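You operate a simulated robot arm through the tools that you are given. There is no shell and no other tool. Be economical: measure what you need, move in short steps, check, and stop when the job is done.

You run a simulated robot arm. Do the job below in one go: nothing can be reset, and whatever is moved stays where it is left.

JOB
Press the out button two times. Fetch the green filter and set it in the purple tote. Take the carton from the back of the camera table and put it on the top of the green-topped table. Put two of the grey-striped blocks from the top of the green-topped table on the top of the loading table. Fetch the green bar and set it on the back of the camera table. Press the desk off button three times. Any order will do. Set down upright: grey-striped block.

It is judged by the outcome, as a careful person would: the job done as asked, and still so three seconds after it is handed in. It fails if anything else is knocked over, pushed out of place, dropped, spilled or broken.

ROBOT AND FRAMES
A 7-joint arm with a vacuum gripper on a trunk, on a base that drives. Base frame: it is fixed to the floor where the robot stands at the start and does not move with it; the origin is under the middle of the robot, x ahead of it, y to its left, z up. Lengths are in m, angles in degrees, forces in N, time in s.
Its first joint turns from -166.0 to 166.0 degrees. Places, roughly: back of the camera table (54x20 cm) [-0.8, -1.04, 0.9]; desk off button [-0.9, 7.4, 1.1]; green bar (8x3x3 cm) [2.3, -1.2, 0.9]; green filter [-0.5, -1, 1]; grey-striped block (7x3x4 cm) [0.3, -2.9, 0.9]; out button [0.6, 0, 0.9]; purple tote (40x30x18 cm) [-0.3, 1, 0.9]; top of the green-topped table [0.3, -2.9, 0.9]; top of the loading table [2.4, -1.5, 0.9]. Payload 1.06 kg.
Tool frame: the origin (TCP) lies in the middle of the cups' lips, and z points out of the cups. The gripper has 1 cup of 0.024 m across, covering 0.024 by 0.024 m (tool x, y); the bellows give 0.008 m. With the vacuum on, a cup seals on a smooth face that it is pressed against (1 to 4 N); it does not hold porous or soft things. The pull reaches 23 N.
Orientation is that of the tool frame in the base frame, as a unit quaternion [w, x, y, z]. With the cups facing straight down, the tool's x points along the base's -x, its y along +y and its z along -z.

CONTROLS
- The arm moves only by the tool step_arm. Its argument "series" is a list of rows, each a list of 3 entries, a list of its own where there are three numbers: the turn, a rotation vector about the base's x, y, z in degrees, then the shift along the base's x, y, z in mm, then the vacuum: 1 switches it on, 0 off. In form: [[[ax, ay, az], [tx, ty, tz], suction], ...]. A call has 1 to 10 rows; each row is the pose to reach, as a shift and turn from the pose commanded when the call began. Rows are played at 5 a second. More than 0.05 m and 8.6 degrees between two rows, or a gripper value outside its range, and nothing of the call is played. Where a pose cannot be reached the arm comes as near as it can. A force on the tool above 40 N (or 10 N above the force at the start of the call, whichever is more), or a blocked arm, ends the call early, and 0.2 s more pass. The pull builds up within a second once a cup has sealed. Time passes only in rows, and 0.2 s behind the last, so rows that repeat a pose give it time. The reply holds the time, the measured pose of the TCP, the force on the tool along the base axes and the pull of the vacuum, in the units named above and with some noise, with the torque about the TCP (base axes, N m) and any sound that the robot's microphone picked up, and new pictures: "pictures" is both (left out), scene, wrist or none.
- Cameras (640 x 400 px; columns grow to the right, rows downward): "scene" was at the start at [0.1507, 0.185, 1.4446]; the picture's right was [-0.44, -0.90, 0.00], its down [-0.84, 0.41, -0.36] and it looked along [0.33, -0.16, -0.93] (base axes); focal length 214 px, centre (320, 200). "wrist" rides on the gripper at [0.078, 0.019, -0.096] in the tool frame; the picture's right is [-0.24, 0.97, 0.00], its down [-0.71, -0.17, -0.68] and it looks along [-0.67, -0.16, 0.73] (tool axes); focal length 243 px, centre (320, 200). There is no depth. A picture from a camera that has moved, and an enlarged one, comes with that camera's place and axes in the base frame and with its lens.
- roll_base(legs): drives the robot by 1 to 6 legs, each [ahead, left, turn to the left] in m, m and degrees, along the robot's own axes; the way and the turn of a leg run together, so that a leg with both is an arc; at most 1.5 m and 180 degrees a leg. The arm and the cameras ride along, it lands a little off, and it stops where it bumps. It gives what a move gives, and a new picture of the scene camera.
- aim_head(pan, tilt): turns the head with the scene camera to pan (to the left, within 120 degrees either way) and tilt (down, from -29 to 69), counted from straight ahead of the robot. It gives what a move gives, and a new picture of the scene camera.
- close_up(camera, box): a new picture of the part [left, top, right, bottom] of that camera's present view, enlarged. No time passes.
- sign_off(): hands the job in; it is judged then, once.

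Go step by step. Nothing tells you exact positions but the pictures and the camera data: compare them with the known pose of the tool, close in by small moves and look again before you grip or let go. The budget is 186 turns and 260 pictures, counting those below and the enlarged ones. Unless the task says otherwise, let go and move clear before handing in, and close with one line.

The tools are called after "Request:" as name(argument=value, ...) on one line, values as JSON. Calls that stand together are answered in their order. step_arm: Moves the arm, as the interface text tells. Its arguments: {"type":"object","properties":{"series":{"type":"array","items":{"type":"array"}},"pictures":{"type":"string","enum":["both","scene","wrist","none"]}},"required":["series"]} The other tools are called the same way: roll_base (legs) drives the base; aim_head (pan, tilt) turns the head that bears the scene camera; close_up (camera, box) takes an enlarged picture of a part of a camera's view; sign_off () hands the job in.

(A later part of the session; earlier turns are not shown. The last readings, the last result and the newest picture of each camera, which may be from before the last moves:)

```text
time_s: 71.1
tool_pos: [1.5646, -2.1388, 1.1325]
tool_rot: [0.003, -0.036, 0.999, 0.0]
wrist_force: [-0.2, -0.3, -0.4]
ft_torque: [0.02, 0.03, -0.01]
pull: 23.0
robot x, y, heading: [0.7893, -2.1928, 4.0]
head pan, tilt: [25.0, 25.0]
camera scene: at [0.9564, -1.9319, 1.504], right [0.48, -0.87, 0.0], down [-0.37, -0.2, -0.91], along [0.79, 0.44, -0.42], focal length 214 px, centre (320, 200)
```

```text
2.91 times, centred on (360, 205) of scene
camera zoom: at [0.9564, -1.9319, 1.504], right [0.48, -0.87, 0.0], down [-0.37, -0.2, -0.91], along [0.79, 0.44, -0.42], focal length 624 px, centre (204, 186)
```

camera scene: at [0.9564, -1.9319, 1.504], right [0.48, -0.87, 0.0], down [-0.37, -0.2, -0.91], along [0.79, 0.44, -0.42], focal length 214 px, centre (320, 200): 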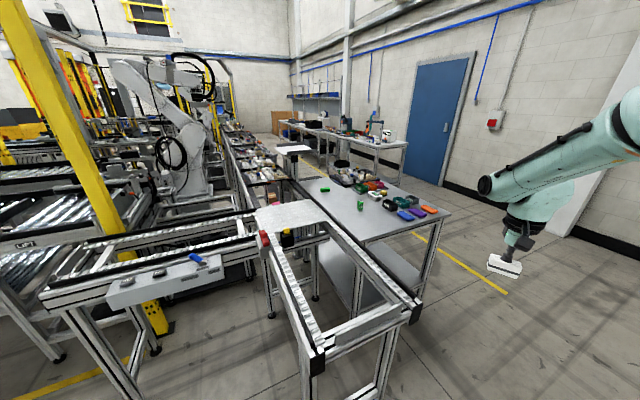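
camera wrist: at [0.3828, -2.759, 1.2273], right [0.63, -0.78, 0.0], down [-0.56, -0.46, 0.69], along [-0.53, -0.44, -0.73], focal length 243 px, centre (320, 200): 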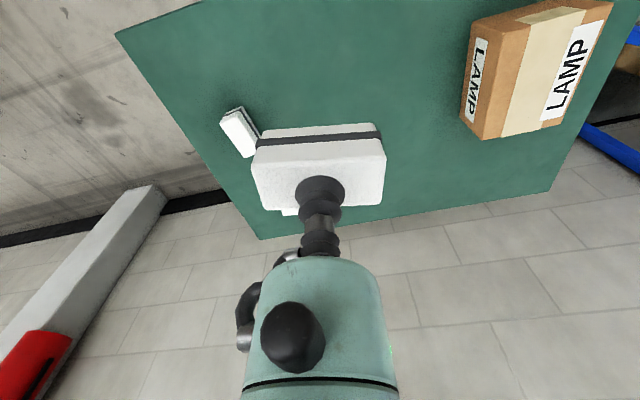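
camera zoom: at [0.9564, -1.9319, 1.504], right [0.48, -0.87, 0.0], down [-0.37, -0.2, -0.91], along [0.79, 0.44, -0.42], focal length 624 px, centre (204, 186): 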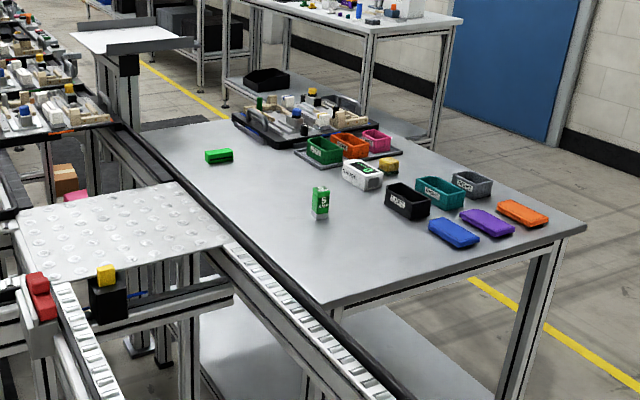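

Green bar near (2.20,-1.28); free area near the table's near-left corner. Driving to face the near short edge.

Request:
roll_base(legs=[[0.1, -0.3, 0], [0.87, 0, 0], [0, 0, 55]])

Request:
aim_head(pan=0, tilt=45)

```text
time_s: 79.8
tool_pos: [2.133, -1.7603, 1.1314]
tool_rot: [0.003, -0.503, 0.864, 0.001]
wrist_force: [0.5, 0.6, -0.6]
ft_torque: [0.0, -0.03, 0.01]
pull: 22.6
robot x, y, heading: [1.7457, -2.4313, 60.0]
head pan, tilt: [25.0, 25.0]
camera scene: at [1.6227, -2.1497, 1.504], right [1.0, -0.08, 0.0], down [-0.04, -0.42, -0.91], along [0.08, 0.9, -0.42], focal length 214 px, centre (320, 200)
```

scene: 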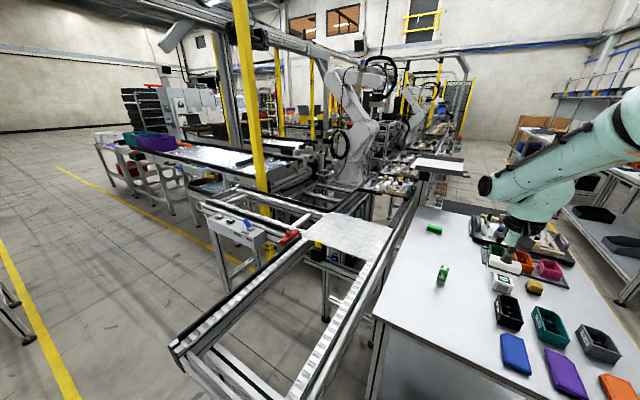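

```text
time_s: 80.7
tool_pos: [2.1335, -1.7589, 1.1318]
tool_rot: [0.002, -0.502, 0.865, 0.001]
wrist_force: [-0.2, 0.2, -1.3]
ft_torque: [0.0, -0.01, -0.01]
pull: 22.6
robot x, y, heading: [1.7486, -2.4324, 60.0]
head pan, tilt: [0.0, 45.0]
camera scene: at [1.6554, -2.1709, 1.4735], right [0.87, -0.5, 0.0], down [-0.35, -0.61, -0.71], along [0.35, 0.61, -0.71], focal length 214 px, centre (320, 200)
```

scene: 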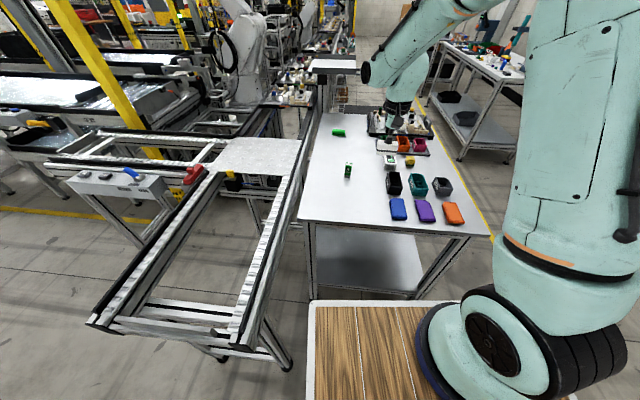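

Clear patch at the table's near-left. Moving the block over (1.97,-1.68).

Request:
step_arm(series=[[[0, 0, 0], [-40, 19, 0], 1], [[0, 0, 0], [-80, 39, 0], 1], [[0, 0, 0], [-120, 58, 0], 1], [[0, 0, 0], [-163, 79, 0], 1], [[0, 0, 0], [-163, 79, -45], 1], [[0, 0, 0], [-163, 79, -90], 1], [[0, 0, 0], [-163, 79, -130], 1], [[0, 0, 0], [-163, 79, -160], 1], [[0, 0, 0], [-163, 79, -160], 1]], pictures="both")

```text
time_s: 82.7
tool_pos: [1.9692, -1.6829, 0.9687]
tool_rot: [0.002, -0.502, 0.865, 0.001]
wrist_force: [0.3, -0.2, -0.5]
ft_torque: [-0.05, 0.0, 0.01]
pull: 22.8
robot x, y, heading: [1.7463, -2.4349, 60.0]
head pan, tilt: [0.0, 45.0]
camera scene: at [1.6554, -2.1711, 1.4735], right [0.87, -0.5, 0.0], down [-0.35, -0.61, -0.71], along [0.35, 0.61, -0.71], focal length 214 px, centre (320, 200)
camera wrist: at [1.9146, -1.7428, 1.0643], right [-0.73, 0.69, 0.0], down [0.5, 0.53, 0.69], along [0.47, 0.5, -0.73], focal length 243 px, centre (320, 200)
```

scene: 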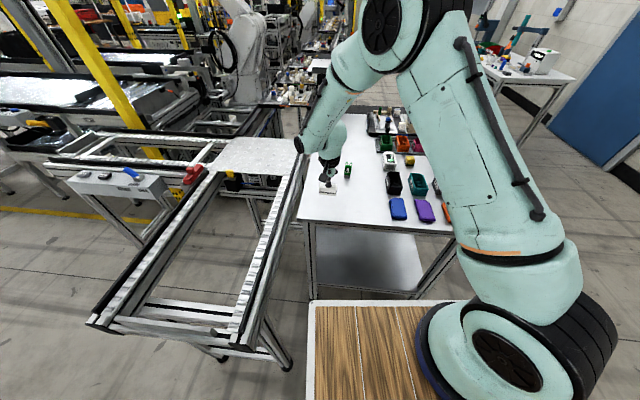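
wrist: 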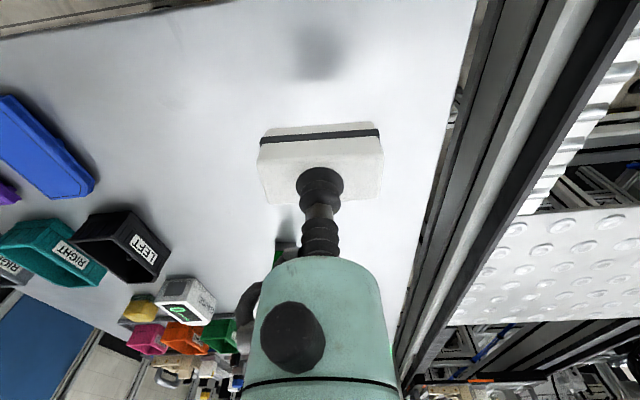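

Request:
step_arm(series=[[[0, 0, 0], [0, 0, -15], 1], [[0, 0, 0], [0, 0, -22], 1], [[0, 0, 0], [0, 0, -26], 1], [[0, 0, 0], [0, 0, -30], 1], [[0, 0, 0], [0, 0, -30], 1]], pictures="none")

```text
time_s: 83.9
tool_pos: [1.97, -1.6804, 0.9405]
tool_rot: [0.002, -0.502, 0.865, 0.001]
wrist_force: [-1.2, -0.9, -1.8]
ft_torque: [-0.03, -0.01, -0.02]
pull: 22.8
robot x, y, heading: [1.7485, -2.4327, 60.5]
head pan, tilt: [0.0, 45.0]
```

Request:
step_arm(series=[[[0, 0, 0], [0, 0, -3], 1], [[0, 0, 0], [0, 0, -6], 1], [[0, 0, 0], [0, 0, -9], 1], [[0, 0, 0], [0, 0, -12], 1], [[0, 0, 0], [0, 0, -12], 1]], pictures="wrist")

```text
time_s: 85.1
tool_pos: [1.9704, -1.6819, 0.9297]
tool_rot: [0.002, -0.503, 0.864, 0.0]
wrist_force: [-0.9, 0.2, -1.2]
ft_torque: [-0.01, -0.01, -0.01]
pull: 23.1
robot x, y, heading: [1.75, -2.4307, 60.3]
head pan, tilt: [0.0, 45.0]
camera wrist: at [1.9151, -1.7411, 1.0258], right [-0.73, 0.69, 0.0], down [0.5, 0.53, 0.69], along [0.47, 0.5, -0.73], focal length 243 px, centre (320, 200)
```

wrist: 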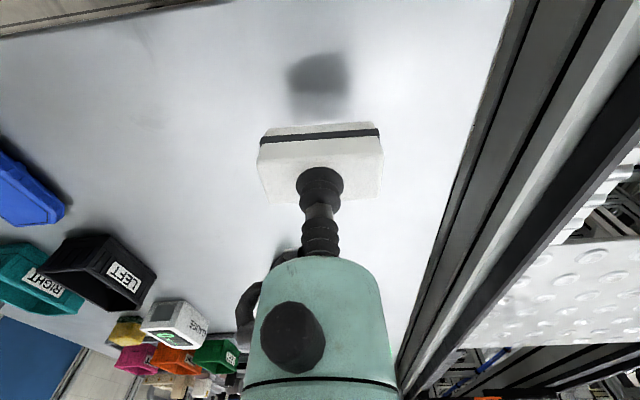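

Request:
step_arm(series=[[[0, 0, 0], [0, 0, -3], 1], [[0, 0, 0], [0, 0, -6], 1], [[0, 0, 0], [0, 0, -8], 1], [[0, 0, 0], [0, 0, -10], 1], [[0, 0, 0], [0, 0, -10], 1]], pictures="none")

```text
time_s: 86.3
tool_pos: [1.97, -1.6806, 0.9195]
tool_rot: [0.002, -0.502, 0.865, 0.002]
wrist_force: [0.1, -0.1, -1.0]
ft_torque: [0.01, 0.02, 0.0]
pull: 23.2
robot x, y, heading: [1.7476, -2.4326, 60.1]
head pan, tilt: [0.0, 45.0]
```

Request:
step_arm(series=[[[0, 0, 0], [0, 0, -2], 1], [[0, 0, 0], [0, 0, -4], 1], [[0, 0, 0], [0, 0, -6], 1], [[0, 0, 0], [0, 0, -8], 1], [[0, 0, 0], [0, 0, -8], 1]], pictures="none")

```text
time_s: 87.5
tool_pos: [1.9706, -1.6811, 0.91]
tool_rot: [0.002, -0.502, 0.865, 0.001]
wrist_force: [-0.2, -0.1, -1.0]
ft_torque: [0.02, 0.01, -0.01]
pull: 23.0
robot x, y, heading: [1.7467, -2.4342, 60.2]
head pan, tilt: [0.0, 45.0]
```

Request:
step_arm(series=[[[0, 0, 0], [0, 0, -2], 1], [[0, 0, 0], [0, 0, -4], 1], [[0, 0, 0], [0, 0, -6], 1], [[0, 0, 0], [0, 0, -6], 1]], pictures="wrist")

```text
time_s: 88.5
tool_pos: [1.9716, -1.6804, 0.905]
tool_rot: [0.002, -0.502, 0.865, 0.002]
wrist_force: [0.1, 0.2, -0.2]
ft_torque: [-0.03, 0.01, 0.01]
pull: 22.7
robot x, y, heading: [1.7446, -2.4319, 60.2]
head pan, tilt: [0.0, 45.0]
camera wrist: at [1.9154, -1.7395, 1.0008], right [-0.73, 0.69, 0.0], down [0.5, 0.53, 0.69], along [0.47, 0.5, -0.72], focal length 243 px, centre (320, 200)
```

wrist: 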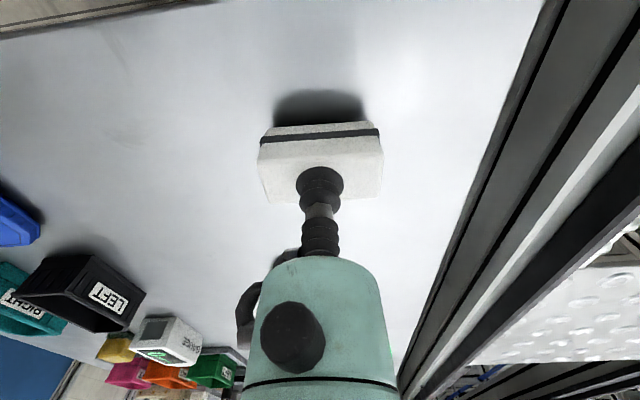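

Request:
step_arm(series=[[[0, 0, 0], [0, 0, -2], 1], [[0, 0, 0], [0, 0, -4], 1], [[0, 0, 0], [0, 0, -6], 1], [[0, 0, 0], [0, 0, -6], 1]], pictures="none")

```text
time_s: 89.5
tool_pos: [1.9696, -1.6786, 0.8992]
tool_rot: [0.003, -0.503, 0.865, 0.001]
wrist_force: [0.2, 0.0, -0.6]
ft_torque: [-0.02, 0.02, -0.01]
pull: 22.6
robot x, y, heading: [1.75, -2.4366, 60.0]
head pan, tilt: [0.0, 45.0]
```

Request:
step_arm(series=[[[0, 0, 0], [0, 0, -2], 1], [[0, 0, 0], [0, 0, -4], 1], [[0, 0, 0], [0, 0, -6], 1], [[0, 0, 0], [0, 0, -6], 1]], pictures="wrist")

```text
time_s: 90.5
tool_pos: [1.9706, -1.68, 0.8938]
tool_rot: [0.004, -0.502, 0.865, 0.002]
wrist_force: [-2.4, 5.3, 13.1]
ft_torque: [-0.01, -0.01, 0.01]
pull: 22.7
robot x, y, heading: [1.748, -2.4341, 60.3]
head pan, tilt: [0.0, 45.0]
camera wrist: at [1.9146, -1.7396, 0.9897], right [-0.73, 0.69, 0.0], down [0.5, 0.53, 0.69], along [0.47, 0.5, -0.72], focal length 243 px, centre (320, 200)
```

wrist: 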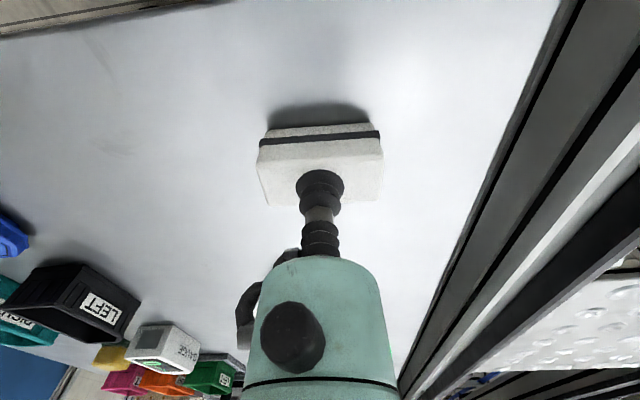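

Contact at tool z 0.894. Release and rise.

Request:
step_arm(series=[[[0, 0, 0], [0, 0, 3], 1], [[0, 0, 0], [0, 0, 3], 0], [[0, 0, 0], [0, 0, 3], 0], [[0, 0, 0], [0, 0, 4], 0], [[0, 0, 0], [0, 0, 6], 0], [[0, 0, 0], [0, 0, 20], 0], [[0, 0, 0], [0, 0, 60], 0], [[0, 0, 0], [0, 0, 105], 0], [[0, 0, 0], [0, 0, 150], 0], [[0, 0, 0], [0, 0, 195], 0]], pictures="both")

```text
time_s: 92.7
tool_pos: [1.9735, -1.683, 1.0897]
tool_rot: [0.001, -0.5, 0.866, 0.001]
wrist_force: [0.2, 0.1, -1.0]
ft_torque: [0.0, 0.03, -0.01]
pull: 0.1
robot x, y, heading: [1.7449, -2.4316, 60.4]
head pan, tilt: [0.0, 45.0]
camera scene: at [1.6554, -2.1705, 1.4734], right [0.87, -0.5, 0.0], down [-0.35, -0.61, -0.71], along [0.35, 0.61, -0.71], focal length 214 px, centre (320, 200)
camera wrist: at [1.9177, -1.7412, 1.1851], right [-0.73, 0.69, 0.0], down [0.5, 0.53, 0.69], along [0.47, 0.5, -0.73], focal length 243 px, centre (320, 200)
```

scene: 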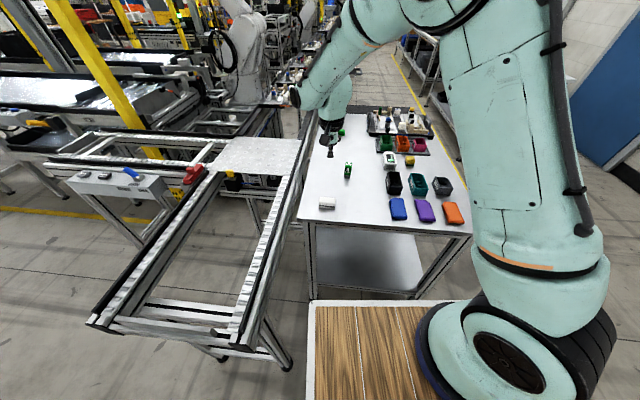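
wrist: 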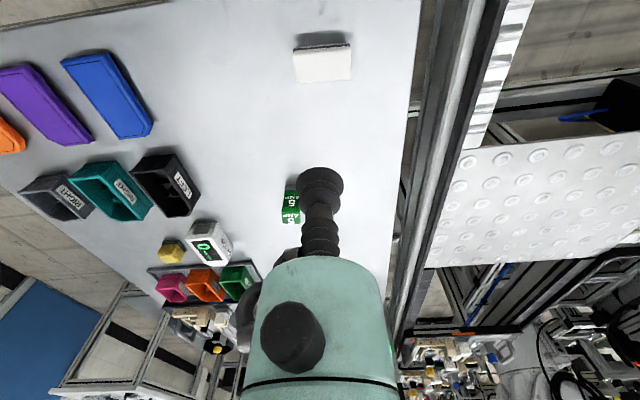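

Block 1 stands on the loading table. Returning to the green-topped table for the second block.

Request:
roll_base(legs=[[0, 0, -55.4], [-0.45, 0, 0], [-0.48, 0.3, 0], [0, 0, -132]])

Request:
close_up(camera="scene", box=[270, 130, 450, 230])

```text
time_s: 106.0
tool_pos: [0.5001, -2.9295, 1.089]
tool_rot: [0.001, 0.892, 0.453, -0.003]
wrist_force: [-0.3, -0.3, 1.1]
ft_torque: [-0.01, 0.01, 0.01]
pull: 0.1
robot x, y, heading: [0.8092, -2.2122, -126.3]
head pan, tilt: [0.0, 45.0]
camera scene: at [0.8723, -2.481, 1.4735], right [-0.81, 0.59, 0.0], down [0.42, 0.57, -0.71], along [-0.42, -0.57, -0.71], focal length 214 px, centre (320, 200)
```

scene: 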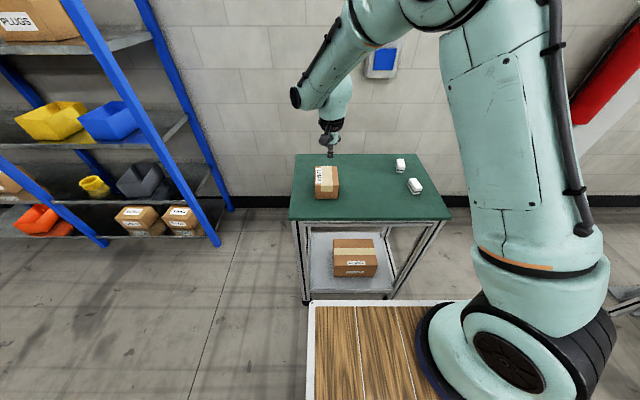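

```text
3.56 times, centred on (360, 180) of scene
camera zoom: at [0.8723, -2.481, 1.4735], right [-0.81, 0.59, 0.0], down [0.42, 0.57, -0.71], along [-0.42, -0.57, -0.71], focal length 763 px, centre (178, 271)
```

zoom: 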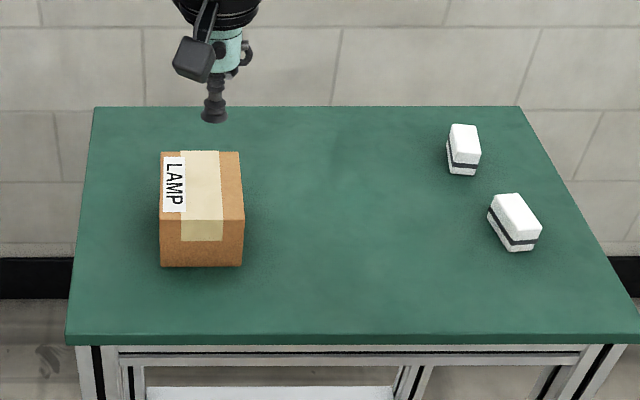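

Second block at about (0.177,-2.781). Moving above.

Request:
step_arm(series=[[[0, 0, 0], [-40, 18, 0], 0], [[0, 0, 0], [-80, 37, 0], 0], [[0, 0, 0], [-120, 55, 0], 0], [[0, 0, 0], [-160, 74, 0], 0], [[0, 0, 0], [-200, 92, 0], 0], [[0, 0, 0], [-240, 111, 0], 0], [[0, 0, 0], [-280, 130, -10], 0], [[0, 0, 0], [-318, 148, -30], 0], [[0, 0, 0], [-318, 148, -75], 0], [[0, 0, 0], [-318, 148, -115], 0]], pictures="wrist")

```text
time_s: 108.2
tool_pos: [0.1812, -2.7819, 0.9736]
tool_rot: [0.002, 0.892, 0.453, -0.004]
wrist_force: [0.1, 0.3, -0.2]
ft_torque: [-0.03, 0.0, -0.02]
pull: 0.0
robot x, y, heading: [0.8126, -2.2115, -126.4]
head pan, tilt: [0.0, 45.0]
camera wrist: at [0.2429, -2.7306, 1.0689], right [0.65, -0.76, 0.0], down [-0.55, -0.47, 0.69], along [-0.53, -0.45, -0.72], focal length 243 px, centre (320, 200)
```

wrist: 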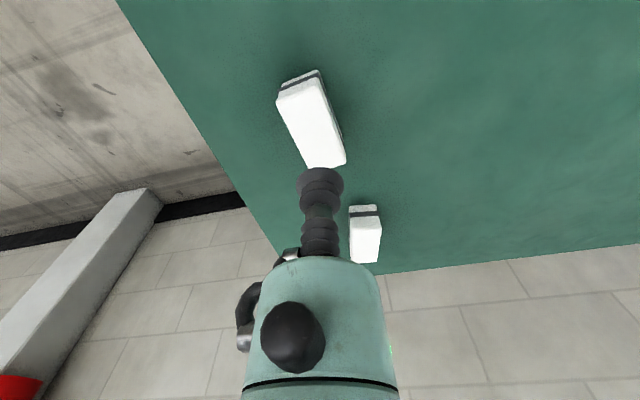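

Well aligned. Descend to about z 0.907 with vacuum.

Request:
step_arm(series=[[[0, 0, 0], [-5, 1, -40], 1], [[0, 0, 0], [-5, 1, -58], 1], [[0, 0, 0], [-5, 1, -63], 1], [[0, 0, 0], [-5, 1, -65], 1], [[0, 0, 0], [-5, 1, -67], 1], [[0, 0, 0], [-5, 1, -67], 1]], pictures="none")

```text
time_s: 109.6
tool_pos: [0.1805, -2.7806, 0.9058]
tool_rot: [0.002, 0.892, 0.453, -0.004]
wrist_force: [-4.0, -6.4, 20.5]
ft_torque: [0.05, -0.06, 0.0]
pull: 23.4
robot x, y, heading: [0.8082, -2.2096, -126.5]
head pan, tilt: [0.0, 45.0]
```

Request:
step_arm(series=[[[0, 0, 0], [0, 0, 5], 1], [[0, 0, 0], [0, 0, 15], 1], [[0, 0, 0], [0, 0, 50], 1], [[0, 0, 0], [0, 0, 95], 1], [[0, 0, 0], [0, 0, 140], 1], [[0, 0, 0], [22, 0, 175], 1], [[0, 0, 0], [55, 0, 205], 1], [[0, 0, 0], [90, -5, 225], 1], [[0, 0, 0], [135, -20, 225], 1]], pictures="both")

```text
time_s: 111.6
tool_pos: [0.3149, -2.7985, 1.1319]
tool_rot: [0.0, 0.892, 0.452, -0.002]
wrist_force: [0.8, 0.1, -1.1]
ft_torque: [-0.02, -0.02, -0.02]
pull: 23.2
robot x, y, heading: [0.8089, -2.2118, -126.4]
head pan, tilt: [0.0, 45.0]
camera scene: at [0.8715, -2.4811, 1.4735], right [-0.81, 0.59, 0.0], down [0.42, 0.57, -0.71], along [-0.42, -0.57, -0.71], focal length 214 px, centre (320, 200)
camera wrist: at [0.3774, -2.7476, 1.2284], right [0.64, -0.77, 0.0], down [-0.56, -0.47, 0.69], along [-0.53, -0.44, -0.73], focal length 243 px, centre (320, 200)
```

scene: 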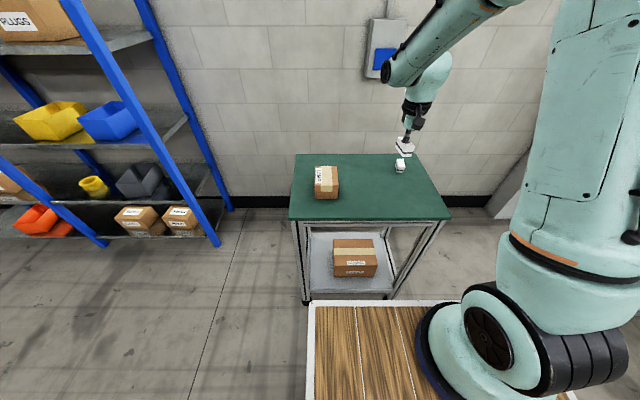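
wrist: 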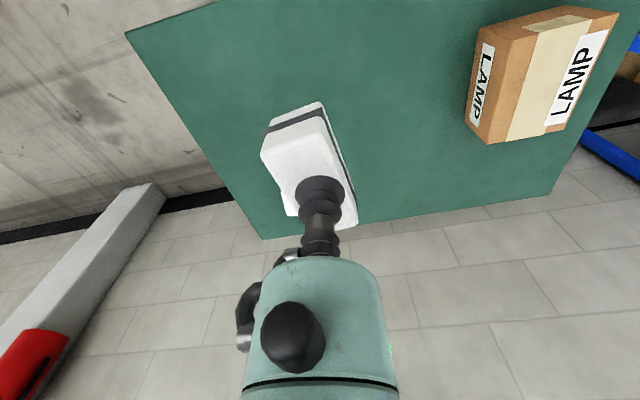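

Second block picked. Driving to the loading table again.

Request:
roll_base(legs=[[0, 0, 130], [0.1, -0.28, 0], [0.86, 0, 0], [0, 0, 55]])

```text
time_s: 125.6
tool_pos: [2.2423, -1.7985, 1.1322]
tool_rot: [0.002, -0.485, 0.875, 0.001]
wrist_force: [0.4, 0.7, -0.9]
ft_torque: [0.0, -0.03, -0.02]
pull: 22.8
robot x, y, heading: [1.796, -2.42, 57.9]
head pan, tilt: [0.0, 45.0]
camera scene: at [1.7123, -2.1576, 1.4735], right [0.85, -0.53, 0.0], down [-0.38, -0.6, -0.71], along [0.38, 0.6, -0.71], focal length 214 px, centre (320, 200)
```

scene: 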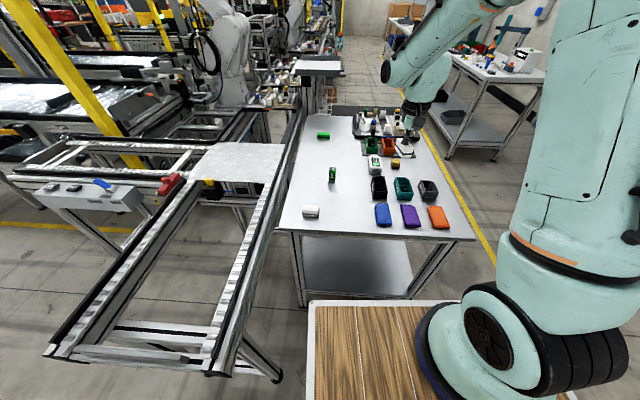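

Placing block 2 at about (2.075,-1.74), beside block 1.

Request:
step_arm(series=[[[0, 0, 0], [-42, 14, 0], 1], [[0, 0, 0], [-84, 28, 0], 1], [[0, 0, 0], [-126, 42, 0], 1], [[0, 0, 0], [-168, 57, 0], 1], [[0, 0, 0], [-168, 57, -45], 1], [[0, 0, 0], [-168, 57, -90], 1], [[0, 0, 0], [-168, 57, -135], 1], [[0, 0, 0], [-168, 57, -180], 1], [[0, 0, 0], [-168, 57, -210], 1], [[0, 0, 0], [-168, 57, -210], 1]], pictures="both")

```text
time_s: 127.8
tool_pos: [2.0725, -1.7423, 0.9212]
tool_rot: [0.002, -0.484, 0.875, 0.001]
wrist_force: [-0.7, 0.3, -0.6]
ft_torque: [0.03, 0.0, 0.0]
pull: 23.3
robot x, y, heading: [1.791, -2.4204, 58.0]
head pan, tilt: [0.0, 45.0]
camera scene: at [1.7123, -2.1576, 1.4735], right [0.85, -0.53, 0.0], down [-0.38, -0.6, -0.71], along [0.38, 0.6, -0.71], focal length 214 px, centre (320, 200)
camera wrist: at [2.0153, -1.8, 1.0178], right [-0.7, 0.71, 0.0], down [0.52, 0.51, 0.69], along [0.49, 0.48, -0.72], focal length 243 px, centre (320, 200)
```

scene: 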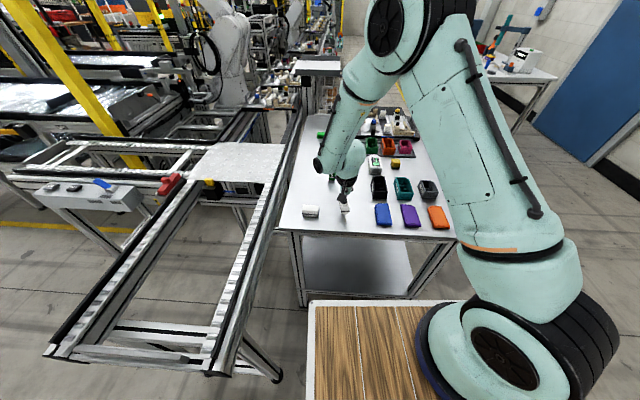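
wrist: 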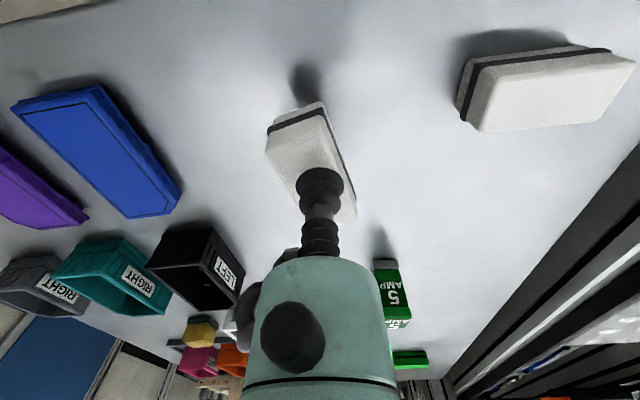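

Request:
step_arm(series=[[[0, 0, 0], [0, 0, -10], 1], [[0, 0, 0], [0, 0, -17], 1], [[0, 0, 0], [0, 0, -21], 1], [[0, 0, 0], [0, 0, -24], 1], [[0, 0, 0], [0, 0, -24], 1]], pictures="none")

```text
time_s: 129.0
tool_pos: [2.0733, -1.7407, 0.8977]
tool_rot: [0.002, -0.485, 0.875, 0.001]
wrist_force: [-0.7, 0.8, -0.7]
ft_torque: [-0.01, -0.03, 0.03]
pull: 22.8
robot x, y, heading: [1.7942, -2.4233, 57.8]
head pan, tilt: [0.0, 45.0]
```

Request:
step_arm(series=[[[0, 0, 0], [0, 0, -2], 1], [[0, 0, 0], [0, 0, -4], 1], [[0, 0, 0], [0, 0, -5], 1], [[0, 0, 0], [0, 0, -5], 1]], pictures="none")

```text
time_s: 130.0
tool_pos: [2.0749, -1.7404, 0.8931]
tool_rot: [0.002, -0.484, 0.875, 0.002]
wrist_force: [-1.7, 5.3, 13.9]
ft_torque: [-0.08, 0.05, -0.01]
pull: 23.4
robot x, y, heading: [1.793, -2.4224, 57.9]
head pan, tilt: [0.0, 45.0]
```

Request:
step_arm(series=[[[0, 0, 0], [0, 0, 3], 1], [[0, 0, 0], [0, 0, 3], 0], [[0, 0, 0], [0, 0, 3], 0], [[0, 0, 0], [0, 0, 4], 0], [[0, 0, 0], [0, 0, 6], 0], [[0, 0, 0], [0, 0, 20], 0], [[0, 0, 0], [0, 0, 60], 0], [[0, 0, 0], [0, 0, 105], 0], [[0, 0, 0], [0, 0, 150], 0], [[0, 0, 0], [0, 0, 195], 0]], pictures="scene")

Request:
close_up(camera="scene", box=[260, 100, 460, 250])

```text
time_s: 132.2
tool_pos: [2.0716, -1.7401, 1.0917]
tool_rot: [0.003, -0.485, 0.875, 0.001]
wrist_force: [-0.6, -0.4, -1.1]
ft_torque: [-0.03, 0.03, 0.0]
pull: 0.1
robot x, y, heading: [1.7957, -2.4209, 58.1]
head pan, tilt: [0.0, 45.0]
camera scene: at [1.7123, -2.1572, 1.4734], right [0.85, -0.53, 0.0], down [-0.38, -0.6, -0.71], along [0.38, 0.6, -0.71], focal length 214 px, centre (320, 200)
```

scene: 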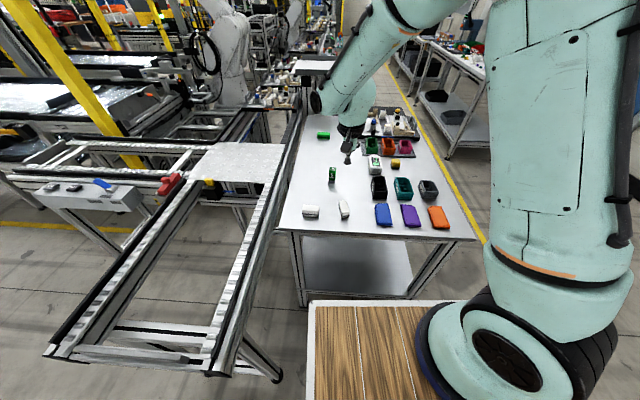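

```text
2.67 times, centred on (360, 175) of scene
camera zoom: at [1.7123, -2.1572, 1.4734], right [0.85, -0.53, 0.0], down [-0.38, -0.6, -0.71], along [0.38, 0.6, -0.71], focal length 572 px, centre (213, 267)
```

zoom: 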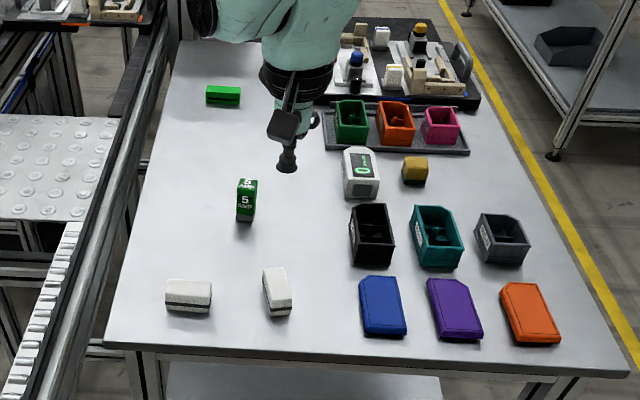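

Both blocks stand upright. Green bar at about (2.31,-1.25); I need to close in by about 0.16 m.

Request:
roll_base(legs=[[0.15, 0.03, 0]])

Request:
close_up(camera="scene", box=[240, 80, 440, 230])

```text
time_s: 133.6
tool_pos: [2.13, -1.5979, 1.0908]
tool_rot: [0.002, -0.483, 0.876, 0.002]
wrist_force: [-0.1, 0.1, -0.1]
ft_torque: [0.01, 0.02, -0.02]
pull: 0.0
robot x, y, heading: [1.8503, -2.2787, 57.6]
head pan, tilt: [0.0, 45.0]
camera scene: at [1.7682, -2.0131, 1.4734], right [0.85, -0.53, 0.0], down [-0.38, -0.6, -0.71], along [0.38, 0.6, -0.71], focal length 214 px, centre (320, 200)
```

scene: 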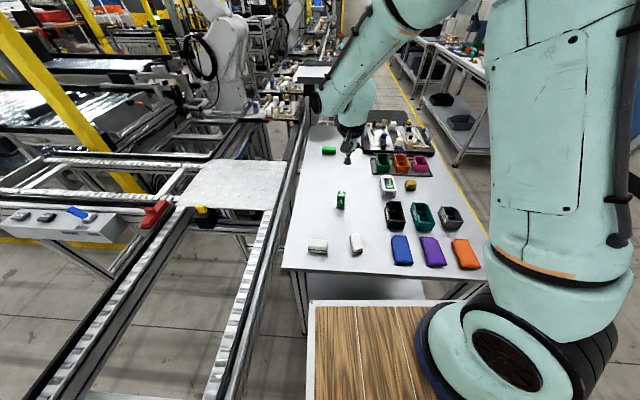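

```text
2.67 times, centred on (340, 155) of scene
camera zoom: at [1.7682, -2.0131, 1.4734], right [0.85, -0.53, 0.0], down [-0.38, -0.6, -0.71], along [0.38, 0.6, -0.71], focal length 572 px, centre (267, 320)
```

zoom: 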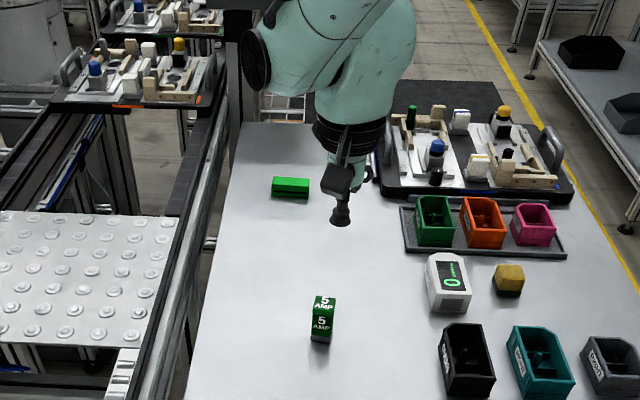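

Bar top centre about (2.318,-1.229). Extending the arm over it.

Request:
step_arm(series=[[[0, 0, 0], [20, 40, 0], 0], [[0, 0, 0], [40, 80, 0], 0], [[0, 0, 0], [60, 120, 0], 0], [[0, 0, 0], [81, 160, 0], 0], [[0, 0, 0], [102, 200, 0], 0], [[0, 0, 0], [122, 240, 0], 0], [[0, 0, 0], [143, 280, -5], 0], [[0, 0, 0], [164, 321, -10], 0], [[0, 0, 0], [184, 361, -20], 0], [[0, 0, 0], [184, 361, -60], 0]], pictures="wrist")

```text
time_s: 135.8
tool_pos: [2.2863, -1.3423, 1.0662]
tool_rot: [0.003, -0.483, 0.875, 0.002]
wrist_force: [0.2, -0.3, 0.2]
ft_torque: [-0.02, 0.01, 0.02]
pull: 0.1
out of reach, approached as far as the arm can: row 7, 8, 9, 10
robot x, y, heading: [1.8486, -2.2757, 57.8]
head pan, tilt: [0.0, 45.0]
camera wrist: at [2.2278, -1.4, 1.1625], right [-0.7, 0.72, 0.0], down [0.52, 0.5, 0.69], along [0.49, 0.48, -0.72], focal length 243 px, centre (320, 200)
```

wrist: 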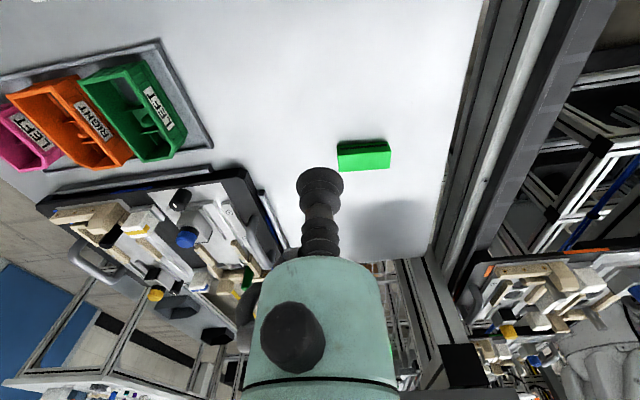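

The bar (2.317,-1.228) is out of reach from this side, so I'll go round to the table's right long side. Retracting the arm first.

Request:
step_arm(series=[[[0, 0, 0], [0, 0, 40], 0], [[0, 0, 0], [-18, -35, 60], 0], [[0, 0, 0], [-38, -75, 80], 0], [[0, 0, 0], [-58, -115, 100], 0], [[0, 0, 0], [-78, -155, 120], 0], [[0, 0, 0], [-98, -195, 140], 0], [[0, 0, 0], [-120, -237, 150], 0], [[0, 0, 0], [-142, -280, 150], 0], [[0, 0, 0], [-164, -323, 150], 0], [[0, 0, 0], [-184, -364, 150], 0]], pictures="none")

Request:
roll_base(legs=[[-0.35, 0, 0], [0, -0.7, 0], [0, 0, 90], [-0.2, 0, 0], [0, -0.7, 0]])

```text
time_s: 138.0
tool_pos: [2.0992, -1.7034, 1.2176]
tool_rot: [0.001, -0.483, 0.875, 0.001]
wrist_force: [-0.3, 0.0, 0.1]
ft_torque: [-0.05, 0.04, -0.02]
pull: 0.0
out of reach, approached as far as the arm can: row 1
robot x, y, heading: [1.85, -2.2799, 58.0]
head pan, tilt: [0.0, 45.0]
```

```text
time_s: 152.2
tool_pos: [2.2365, -2.1999, 1.2179]
tool_rot: [0.0, 0.961, -0.278, -0.002]
wrist_force: [0.0, 0.4, 1.0]
ft_torque: [0.0, 0.04, -0.04]
pull: 0.0
robot x, y, heading: [2.8126, -2.4503, 147.8]
head pan, tilt: [0.0, 45.0]
camera scene: at [2.5461, -2.5314, 1.4735], right [0.54, 0.84, 0.0], down [0.6, -0.38, -0.71], along [-0.6, 0.38, -0.71], focal length 214 px, centre (320, 200)
```

scene: 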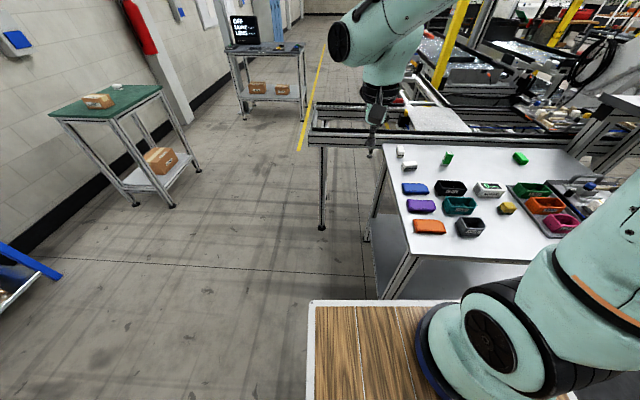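

On the right side of the table, parallel. Strafing right along it.

Request:
roll_base(legs=[[0, -0.72, 0]])

```text
time_s: 156.2
tool_pos: [2.6215, -1.5901, 1.2173]
tool_rot: [0.0, 0.962, -0.274, -0.002]
wrist_force: [-0.9, 0.7, -0.8]
ft_torque: [0.04, 0.03, 0.01]
pull: 0.1
robot x, y, heading: [3.1947, -1.8403, 148.0]
head pan, tilt: [0.0, 45.0]
camera scene: at [2.9326, -1.9201, 1.4735], right [0.53, 0.85, 0.0], down [0.6, -0.37, -0.71], along [-0.6, 0.37, -0.71], focal length 214 px, centre (320, 200)
```

scene: 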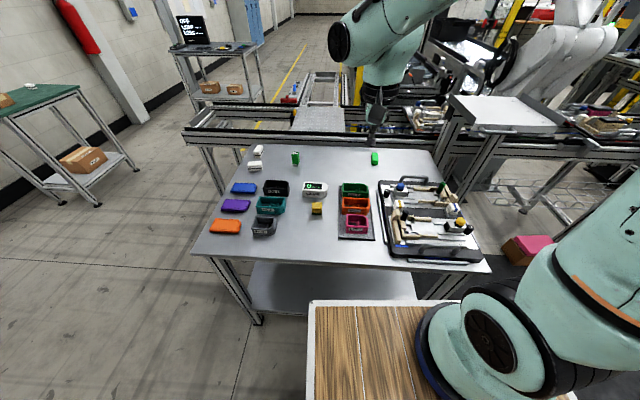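

The bar is 1.05 m ahead; advancing 6 cm keeps a gap to the table edge.

Request:
roll_base(legs=[[0.06, -0.03, 0]])

```text
time_s: 157.2
tool_pos: [2.5872, -1.5331, 1.217]
tool_rot: [-0.001, 0.962, -0.274, -0.002]
wrist_force: [0.5, -0.4, -0.5]
ft_torque: [0.0, 0.02, -0.02]
pull: 0.1
robot x, y, heading: [3.1594, -1.7823, 147.9]
head pan, tilt: [0.0, 45.0]
camera scene: at [2.8979, -1.8629, 1.4735], right [0.53, 0.85, 0.0], down [0.6, -0.37, -0.71], along [-0.6, 0.37, -0.71], focal length 214 px, centre (320, 200)
```

scene: 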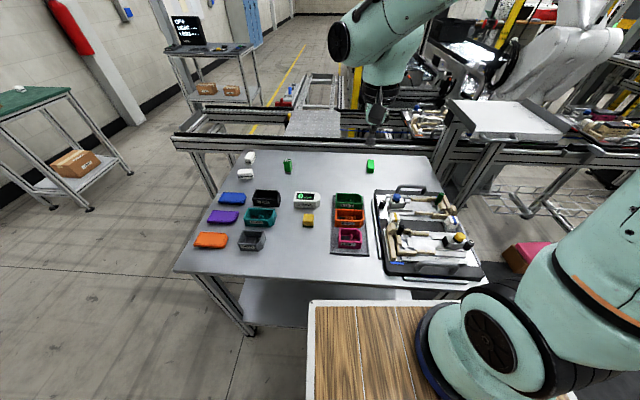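

Now the bar is 0.98 m away. Extending the arm over it.

Request:
step_arm(series=[[[0, 0, 0], [-28, 32, 0], 0], [[0, 0, 0], [-56, 64, 0], 0], [[0, 0, 0], [-84, 96, 0], 0], [[0, 0, 0], [-112, 128, -10], 0], [[0, 0, 0], [-140, 160, -20], 0], [[0, 0, 0], [-168, 192, -40], 0], [[0, 0, 0], [-196, 224, -60], 0], [[0, 0, 0], [-224, 256, -85], 0], [[0, 0, 0], [-252, 288, -110], 0], [[0, 0, 0], [-257, 293, -140], 0]], pictures="wrist")

```text
time_s: 159.4
tool_pos: [2.3284, -1.2381, 1.0771]
tool_rot: [0.0, 0.961, -0.275, -0.003]
wrist_force: [0.1, 0.6, 0.7]
ft_torque: [0.0, 0.0, -0.02]
pull: 0.1
robot x, y, heading: [3.1634, -1.7802, 147.9]
head pan, tilt: [0.0, 45.0]
camera wrist: at [2.3853, -1.2979, 1.1733], right [-0.71, -0.7, 0.0], down [-0.51, 0.52, 0.69], along [-0.48, 0.49, -0.72], focal length 243 px, centre (320, 200)
```

wrist: 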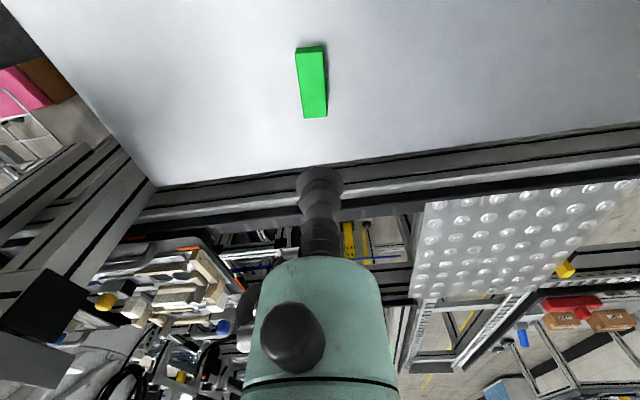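

Request:
step_arm(series=[[[0, 0, 0], [0, 5, -45], 0], [[0, 0, 0], [0, 10, -90], 0], [[0, 0, 0], [0, 11, -130], 0], [[0, 0, 0], [0, 11, -165], 0], [[0, 0, 0], [0, 11, -165], 0]], pictures="wrist")

```text
time_s: 160.6
tool_pos: [2.3296, -1.2304, 0.9107]
tool_rot: [0.0, 0.962, -0.274, -0.002]
wrist_force: [-0.3, -0.3, 0.1]
ft_torque: [0.01, -0.02, 0.0]
pull: 0.1
robot x, y, heading: [3.1657, -1.7808, 148.0]
head pan, tilt: [0.0, 45.0]
camera wrist: at [2.3867, -1.2872, 1.0071], right [-0.71, -0.7, 0.0], down [-0.51, 0.52, 0.69], along [-0.48, 0.49, -0.72], focal length 243 px, centre (320, 200)
```

wrist: 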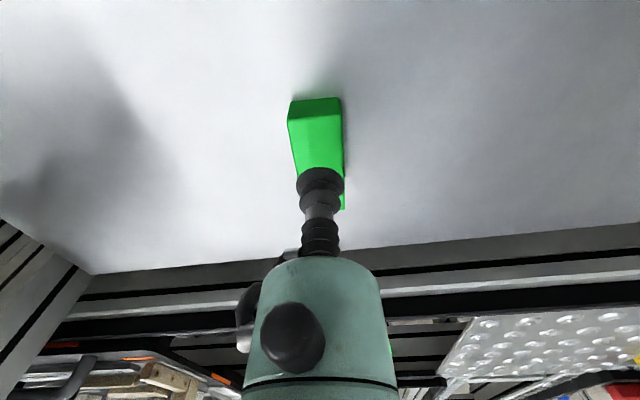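

Centred. Descend with vacuum.

Request:
step_arm(series=[[[0, 0, 0], [0, 0, -12], 1], [[0, 0, 0], [0, 0, -18], 1], [[0, 0, 0], [0, 0, -21], 1], [[0, 0, 0], [0, 0, -23], 1], [[0, 0, 0], [0, 0, -23], 1]], pictures="none")

```text
time_s: 161.8
tool_pos: [2.3289, -1.2294, 0.8888]
tool_rot: [0.0, 0.962, -0.274, -0.003]
wrist_force: [0.3, 0.1, -1.7]
ft_torque: [-0.04, -0.01, 0.0]
pull: 23.2
robot x, y, heading: [3.1617, -1.7804, 147.8]
head pan, tilt: [0.0, 45.0]
```

Sealed. Lift and retract.

Request:
step_arm(series=[[[0, 0, 0], [0, 0, 20], 1], [[0, 0, 0], [0, 0, 60], 1], [[0, 0, 0], [0, 0, 105], 1], [[0, 0, 0], [0, 0, 150], 1], [[0, 0, 0], [5, -6, 195], 1], [[0, 0, 0], [25, -29, 225], 1], [[0, 0, 0], [50, -58, 250], 1], [[0, 0, 0], [78, -90, 270], 1], [[0, 0, 0], [106, -122, 290], 1], [[0, 0, 0], [136, -156, 300], 1]], pictures="scene")

Request:
step_arm(series=[[[0, 0, 0], [29, -33, 0], 1], [[0, 0, 0], [58, -66, 0], 1], [[0, 0, 0], [86, -99, 0], 1], [[0, 0, 0], [110, -130, 0], 1], [[0, 0, 0], [110, -130, 0], 1]], pictures="wrist")

```text
time_s: 164.0
tool_pos: [2.4642, -1.3864, 1.1905]
tool_rot: [-0.001, 0.961, -0.276, -0.001]
wrist_force: [-0.8, 0.6, -2.4]
ft_torque: [-0.03, -0.02, -0.01]
pull: 22.3
robot x, y, heading: [3.163, -1.7807, 148.0]
head pan, tilt: [0.0, 45.0]
camera scene: at [2.8973, -1.8624, 1.4734], right [0.53, 0.85, 0.0], down [0.6, -0.38, -0.71], along [-0.6, 0.37, -0.71], focal length 214 px, centre (320, 200)
```

scene: 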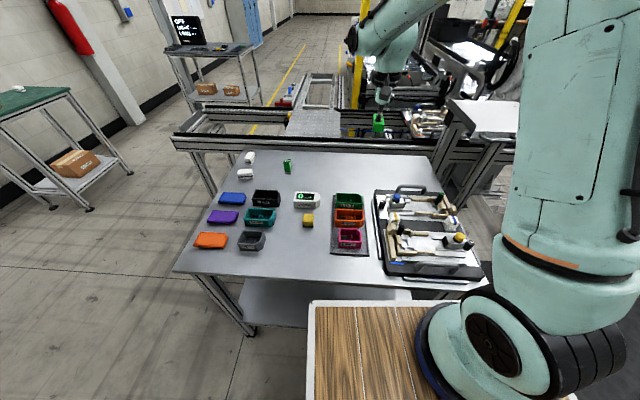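

```text
time_s: 165.2
tool_pos: [2.5769, -1.5152, 1.1865]
tool_rot: [-0.001, 0.961, -0.275, -0.002]
wrist_force: [-1.1, 0.5, -1.1]
ft_torque: [-0.06, -0.01, 0.04]
pull: 23.1
robot x, y, heading: [3.1644, -1.777, 148.0]
head pan, tilt: [0.0, 45.0]
camera wrist: at [2.6329, -1.5741, 1.2827], right [-0.71, -0.7, 0.0], down [-0.51, 0.52, 0.69], along [-0.48, 0.49, -0.73], focal length 243 px, centre (320, 200)
```

wrist: 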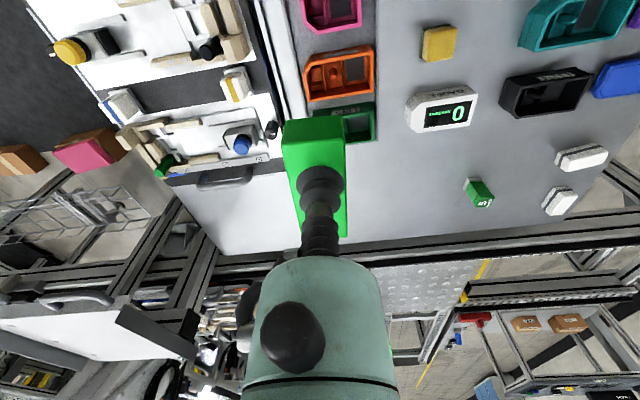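

Bar held. Driving back out and toward the camera table.

Request:
roll_base(legs=[[0, 0.7, 0], [0, 0.7, 0], [1.1, 0, 0]])

```text
time_s: 177.7
tool_pos: [0.9144, -2.0825, 1.1863]
tool_rot: [0.0, 0.956, -0.292, -0.002]
wrist_force: [-0.1, 0.2, -1.6]
ft_torque: [-0.02, -0.01, 0.01]
pull: 23.0
robot x, y, heading: [1.4868, -2.3665, 145.6]
head pan, tilt: [0.0, 45.0]
camera scene: at [1.2224, -2.4418, 1.4735], right [0.56, 0.83, 0.0], down [0.59, -0.4, -0.71], along [-0.59, 0.4, -0.71], focal length 214 px, centre (320, 200)
```

scene: 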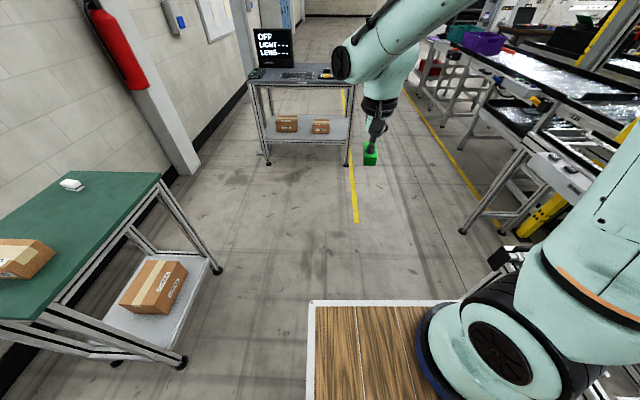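

Request:
roll_base(legs=[[1.2, 0, 0], [0, 0, -36], [1.1, 0, 0]])

```text
time_s: 190.8
tool_pos: [-0.1028, -0.079, 1.1867]
tool_rot: [-0.002, 0.801, -0.599, -0.001]
wrist_force: [0.0, 0.3, -1.8]
ft_torque: [-0.03, -0.01, 0.0]
pull: 23.1
robot x, y, heading: [0.1581, -0.6649, 106.2]
head pan, tilt: [0.0, 45.0]
camera scene: at [-0.0937, -0.5522, 1.4735], right [0.96, 0.28, 0.0], down [0.2, -0.68, -0.71], along [-0.2, 0.68, -0.71], focal length 214 px, centre (320, 200)
```

scene: 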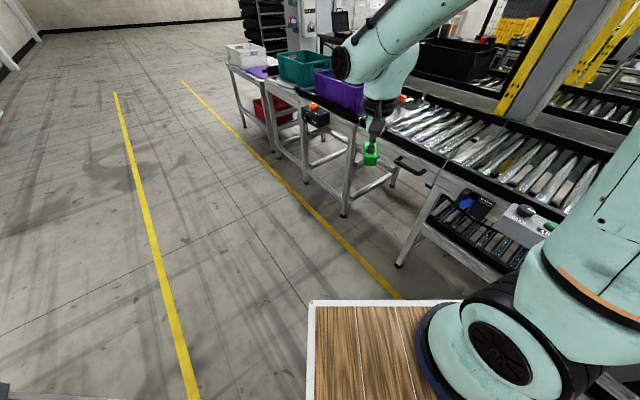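

Now turning to face the camera table again.

Request:
roll_base(legs=[[0, 0, 127], [-0.1, -0.4, 0]])

```text
time_s: 198.8
tool_pos: [-0.3861, -0.971, 1.1877]
tool_rot: [0.001, 0.871, 0.492, -0.002]
wrist_force: [0.7, 0.8, -1.3]
ft_torque: [0.0, -0.01, -0.03]
pull: 23.0
robot x, y, heading: [-0.1334, -0.3845, -121.0]
head pan, tilt: [0.0, 45.0]
camera scene: at [-0.0433, -0.6443, 1.4735], right [-0.86, 0.52, 0.0], down [0.37, 0.61, -0.71], along [-0.37, -0.6, -0.71], focal length 214 px, centre (320, 200)
```

scene: 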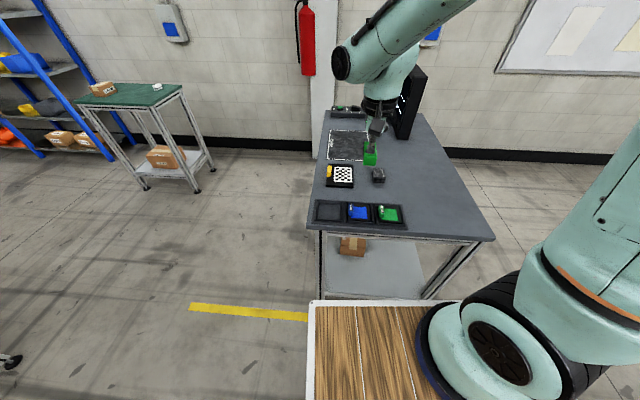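

Placing the bar where the carton was, about (-0.76,-0.96).

Request:
step_arm(series=[[[0, 0, 0], [-45, 1, 0], 1], [[0, 0, 0], [-90, 2, 0], 1], [[0, 0, 0], [-135, 4, 0], 1], [[0, 0, 0], [-180, 5, 0], 1], [[0, 0, 0], [-225, 7, 0], 1], [[0, 0, 0], [-270, 8, 0], 1], [[0, 0, 0], [-315, 9, 0], 1], [[0, 0, 0], [-355, 11, -5], 1], [[0, 0, 0], [-374, 11, -45], 1], [[0, 0, 0], [-374, 11, -90], 1]], pictures="both")

```text
time_s: 201.0
tool_pos: [-0.7622, -0.9583, 1.0975]
tool_rot: [0.002, 0.871, 0.492, -0.003]
wrist_force: [0.2, 0.1, -0.9]
ft_torque: [-0.01, 0.0, -0.01]
pull: 23.4
robot x, y, heading: [-0.1318, -0.3813, -121.4]
head pan, tilt: [0.0, 45.0]
camera scene: at [-0.043, -0.644, 1.4735], right [-0.86, 0.52, 0.0], down [0.37, 0.6, -0.71], along [-0.37, -0.61, -0.71], focal length 214 px, centre (320, 200)
camera wrist: at [-0.7048, -0.9, 1.1932], right [0.71, -0.7, 0.0], down [-0.51, -0.51, 0.69], along [-0.48, -0.49, -0.72], focal length 243 px, centre (320, 200)
```

scene: 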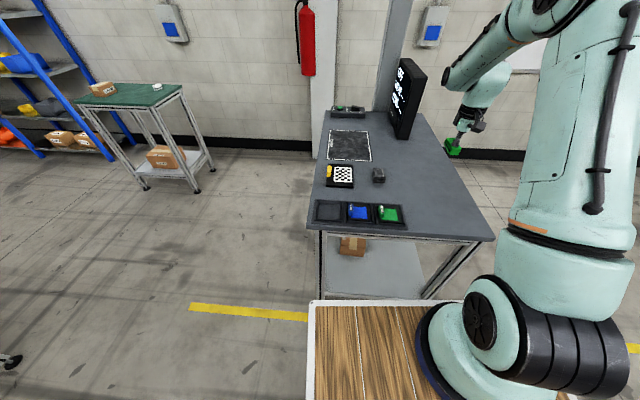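
wrist: 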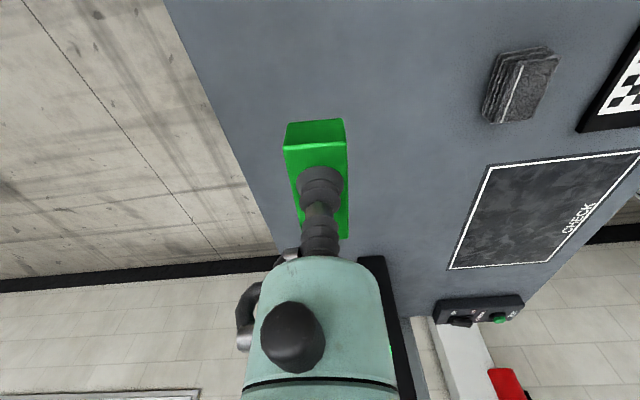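

About 15 cm inside the table edge. Lowering.

Request:
step_arm(series=[[[0, 0, 0], [0, 0, -45], 1], [[0, 0, 0], [0, 0, -90], 1], [[0, 0, 0], [0, 0, -130], 1], [[0, 0, 0], [0, 0, -160], 1], [[0, 0, 0], [0, 0, -170], 1], [[0, 0, 0], [0, 0, -175], 1], [[0, 0, 0], [0, 0, -175], 1]], pictures="none")

```text
time_s: 202.6
tool_pos: [-0.7615, -0.9597, 0.9248]
tool_rot: [0.001, 0.871, 0.492, -0.003]
wrist_force: [4.2, -0.1, 13.5]
ft_torque: [0.02, 0.0, 0.02]
pull: 23.5
robot x, y, heading: [-0.1274, -0.3811, -121.2]
head pan, tilt: [0.0, 45.0]
```

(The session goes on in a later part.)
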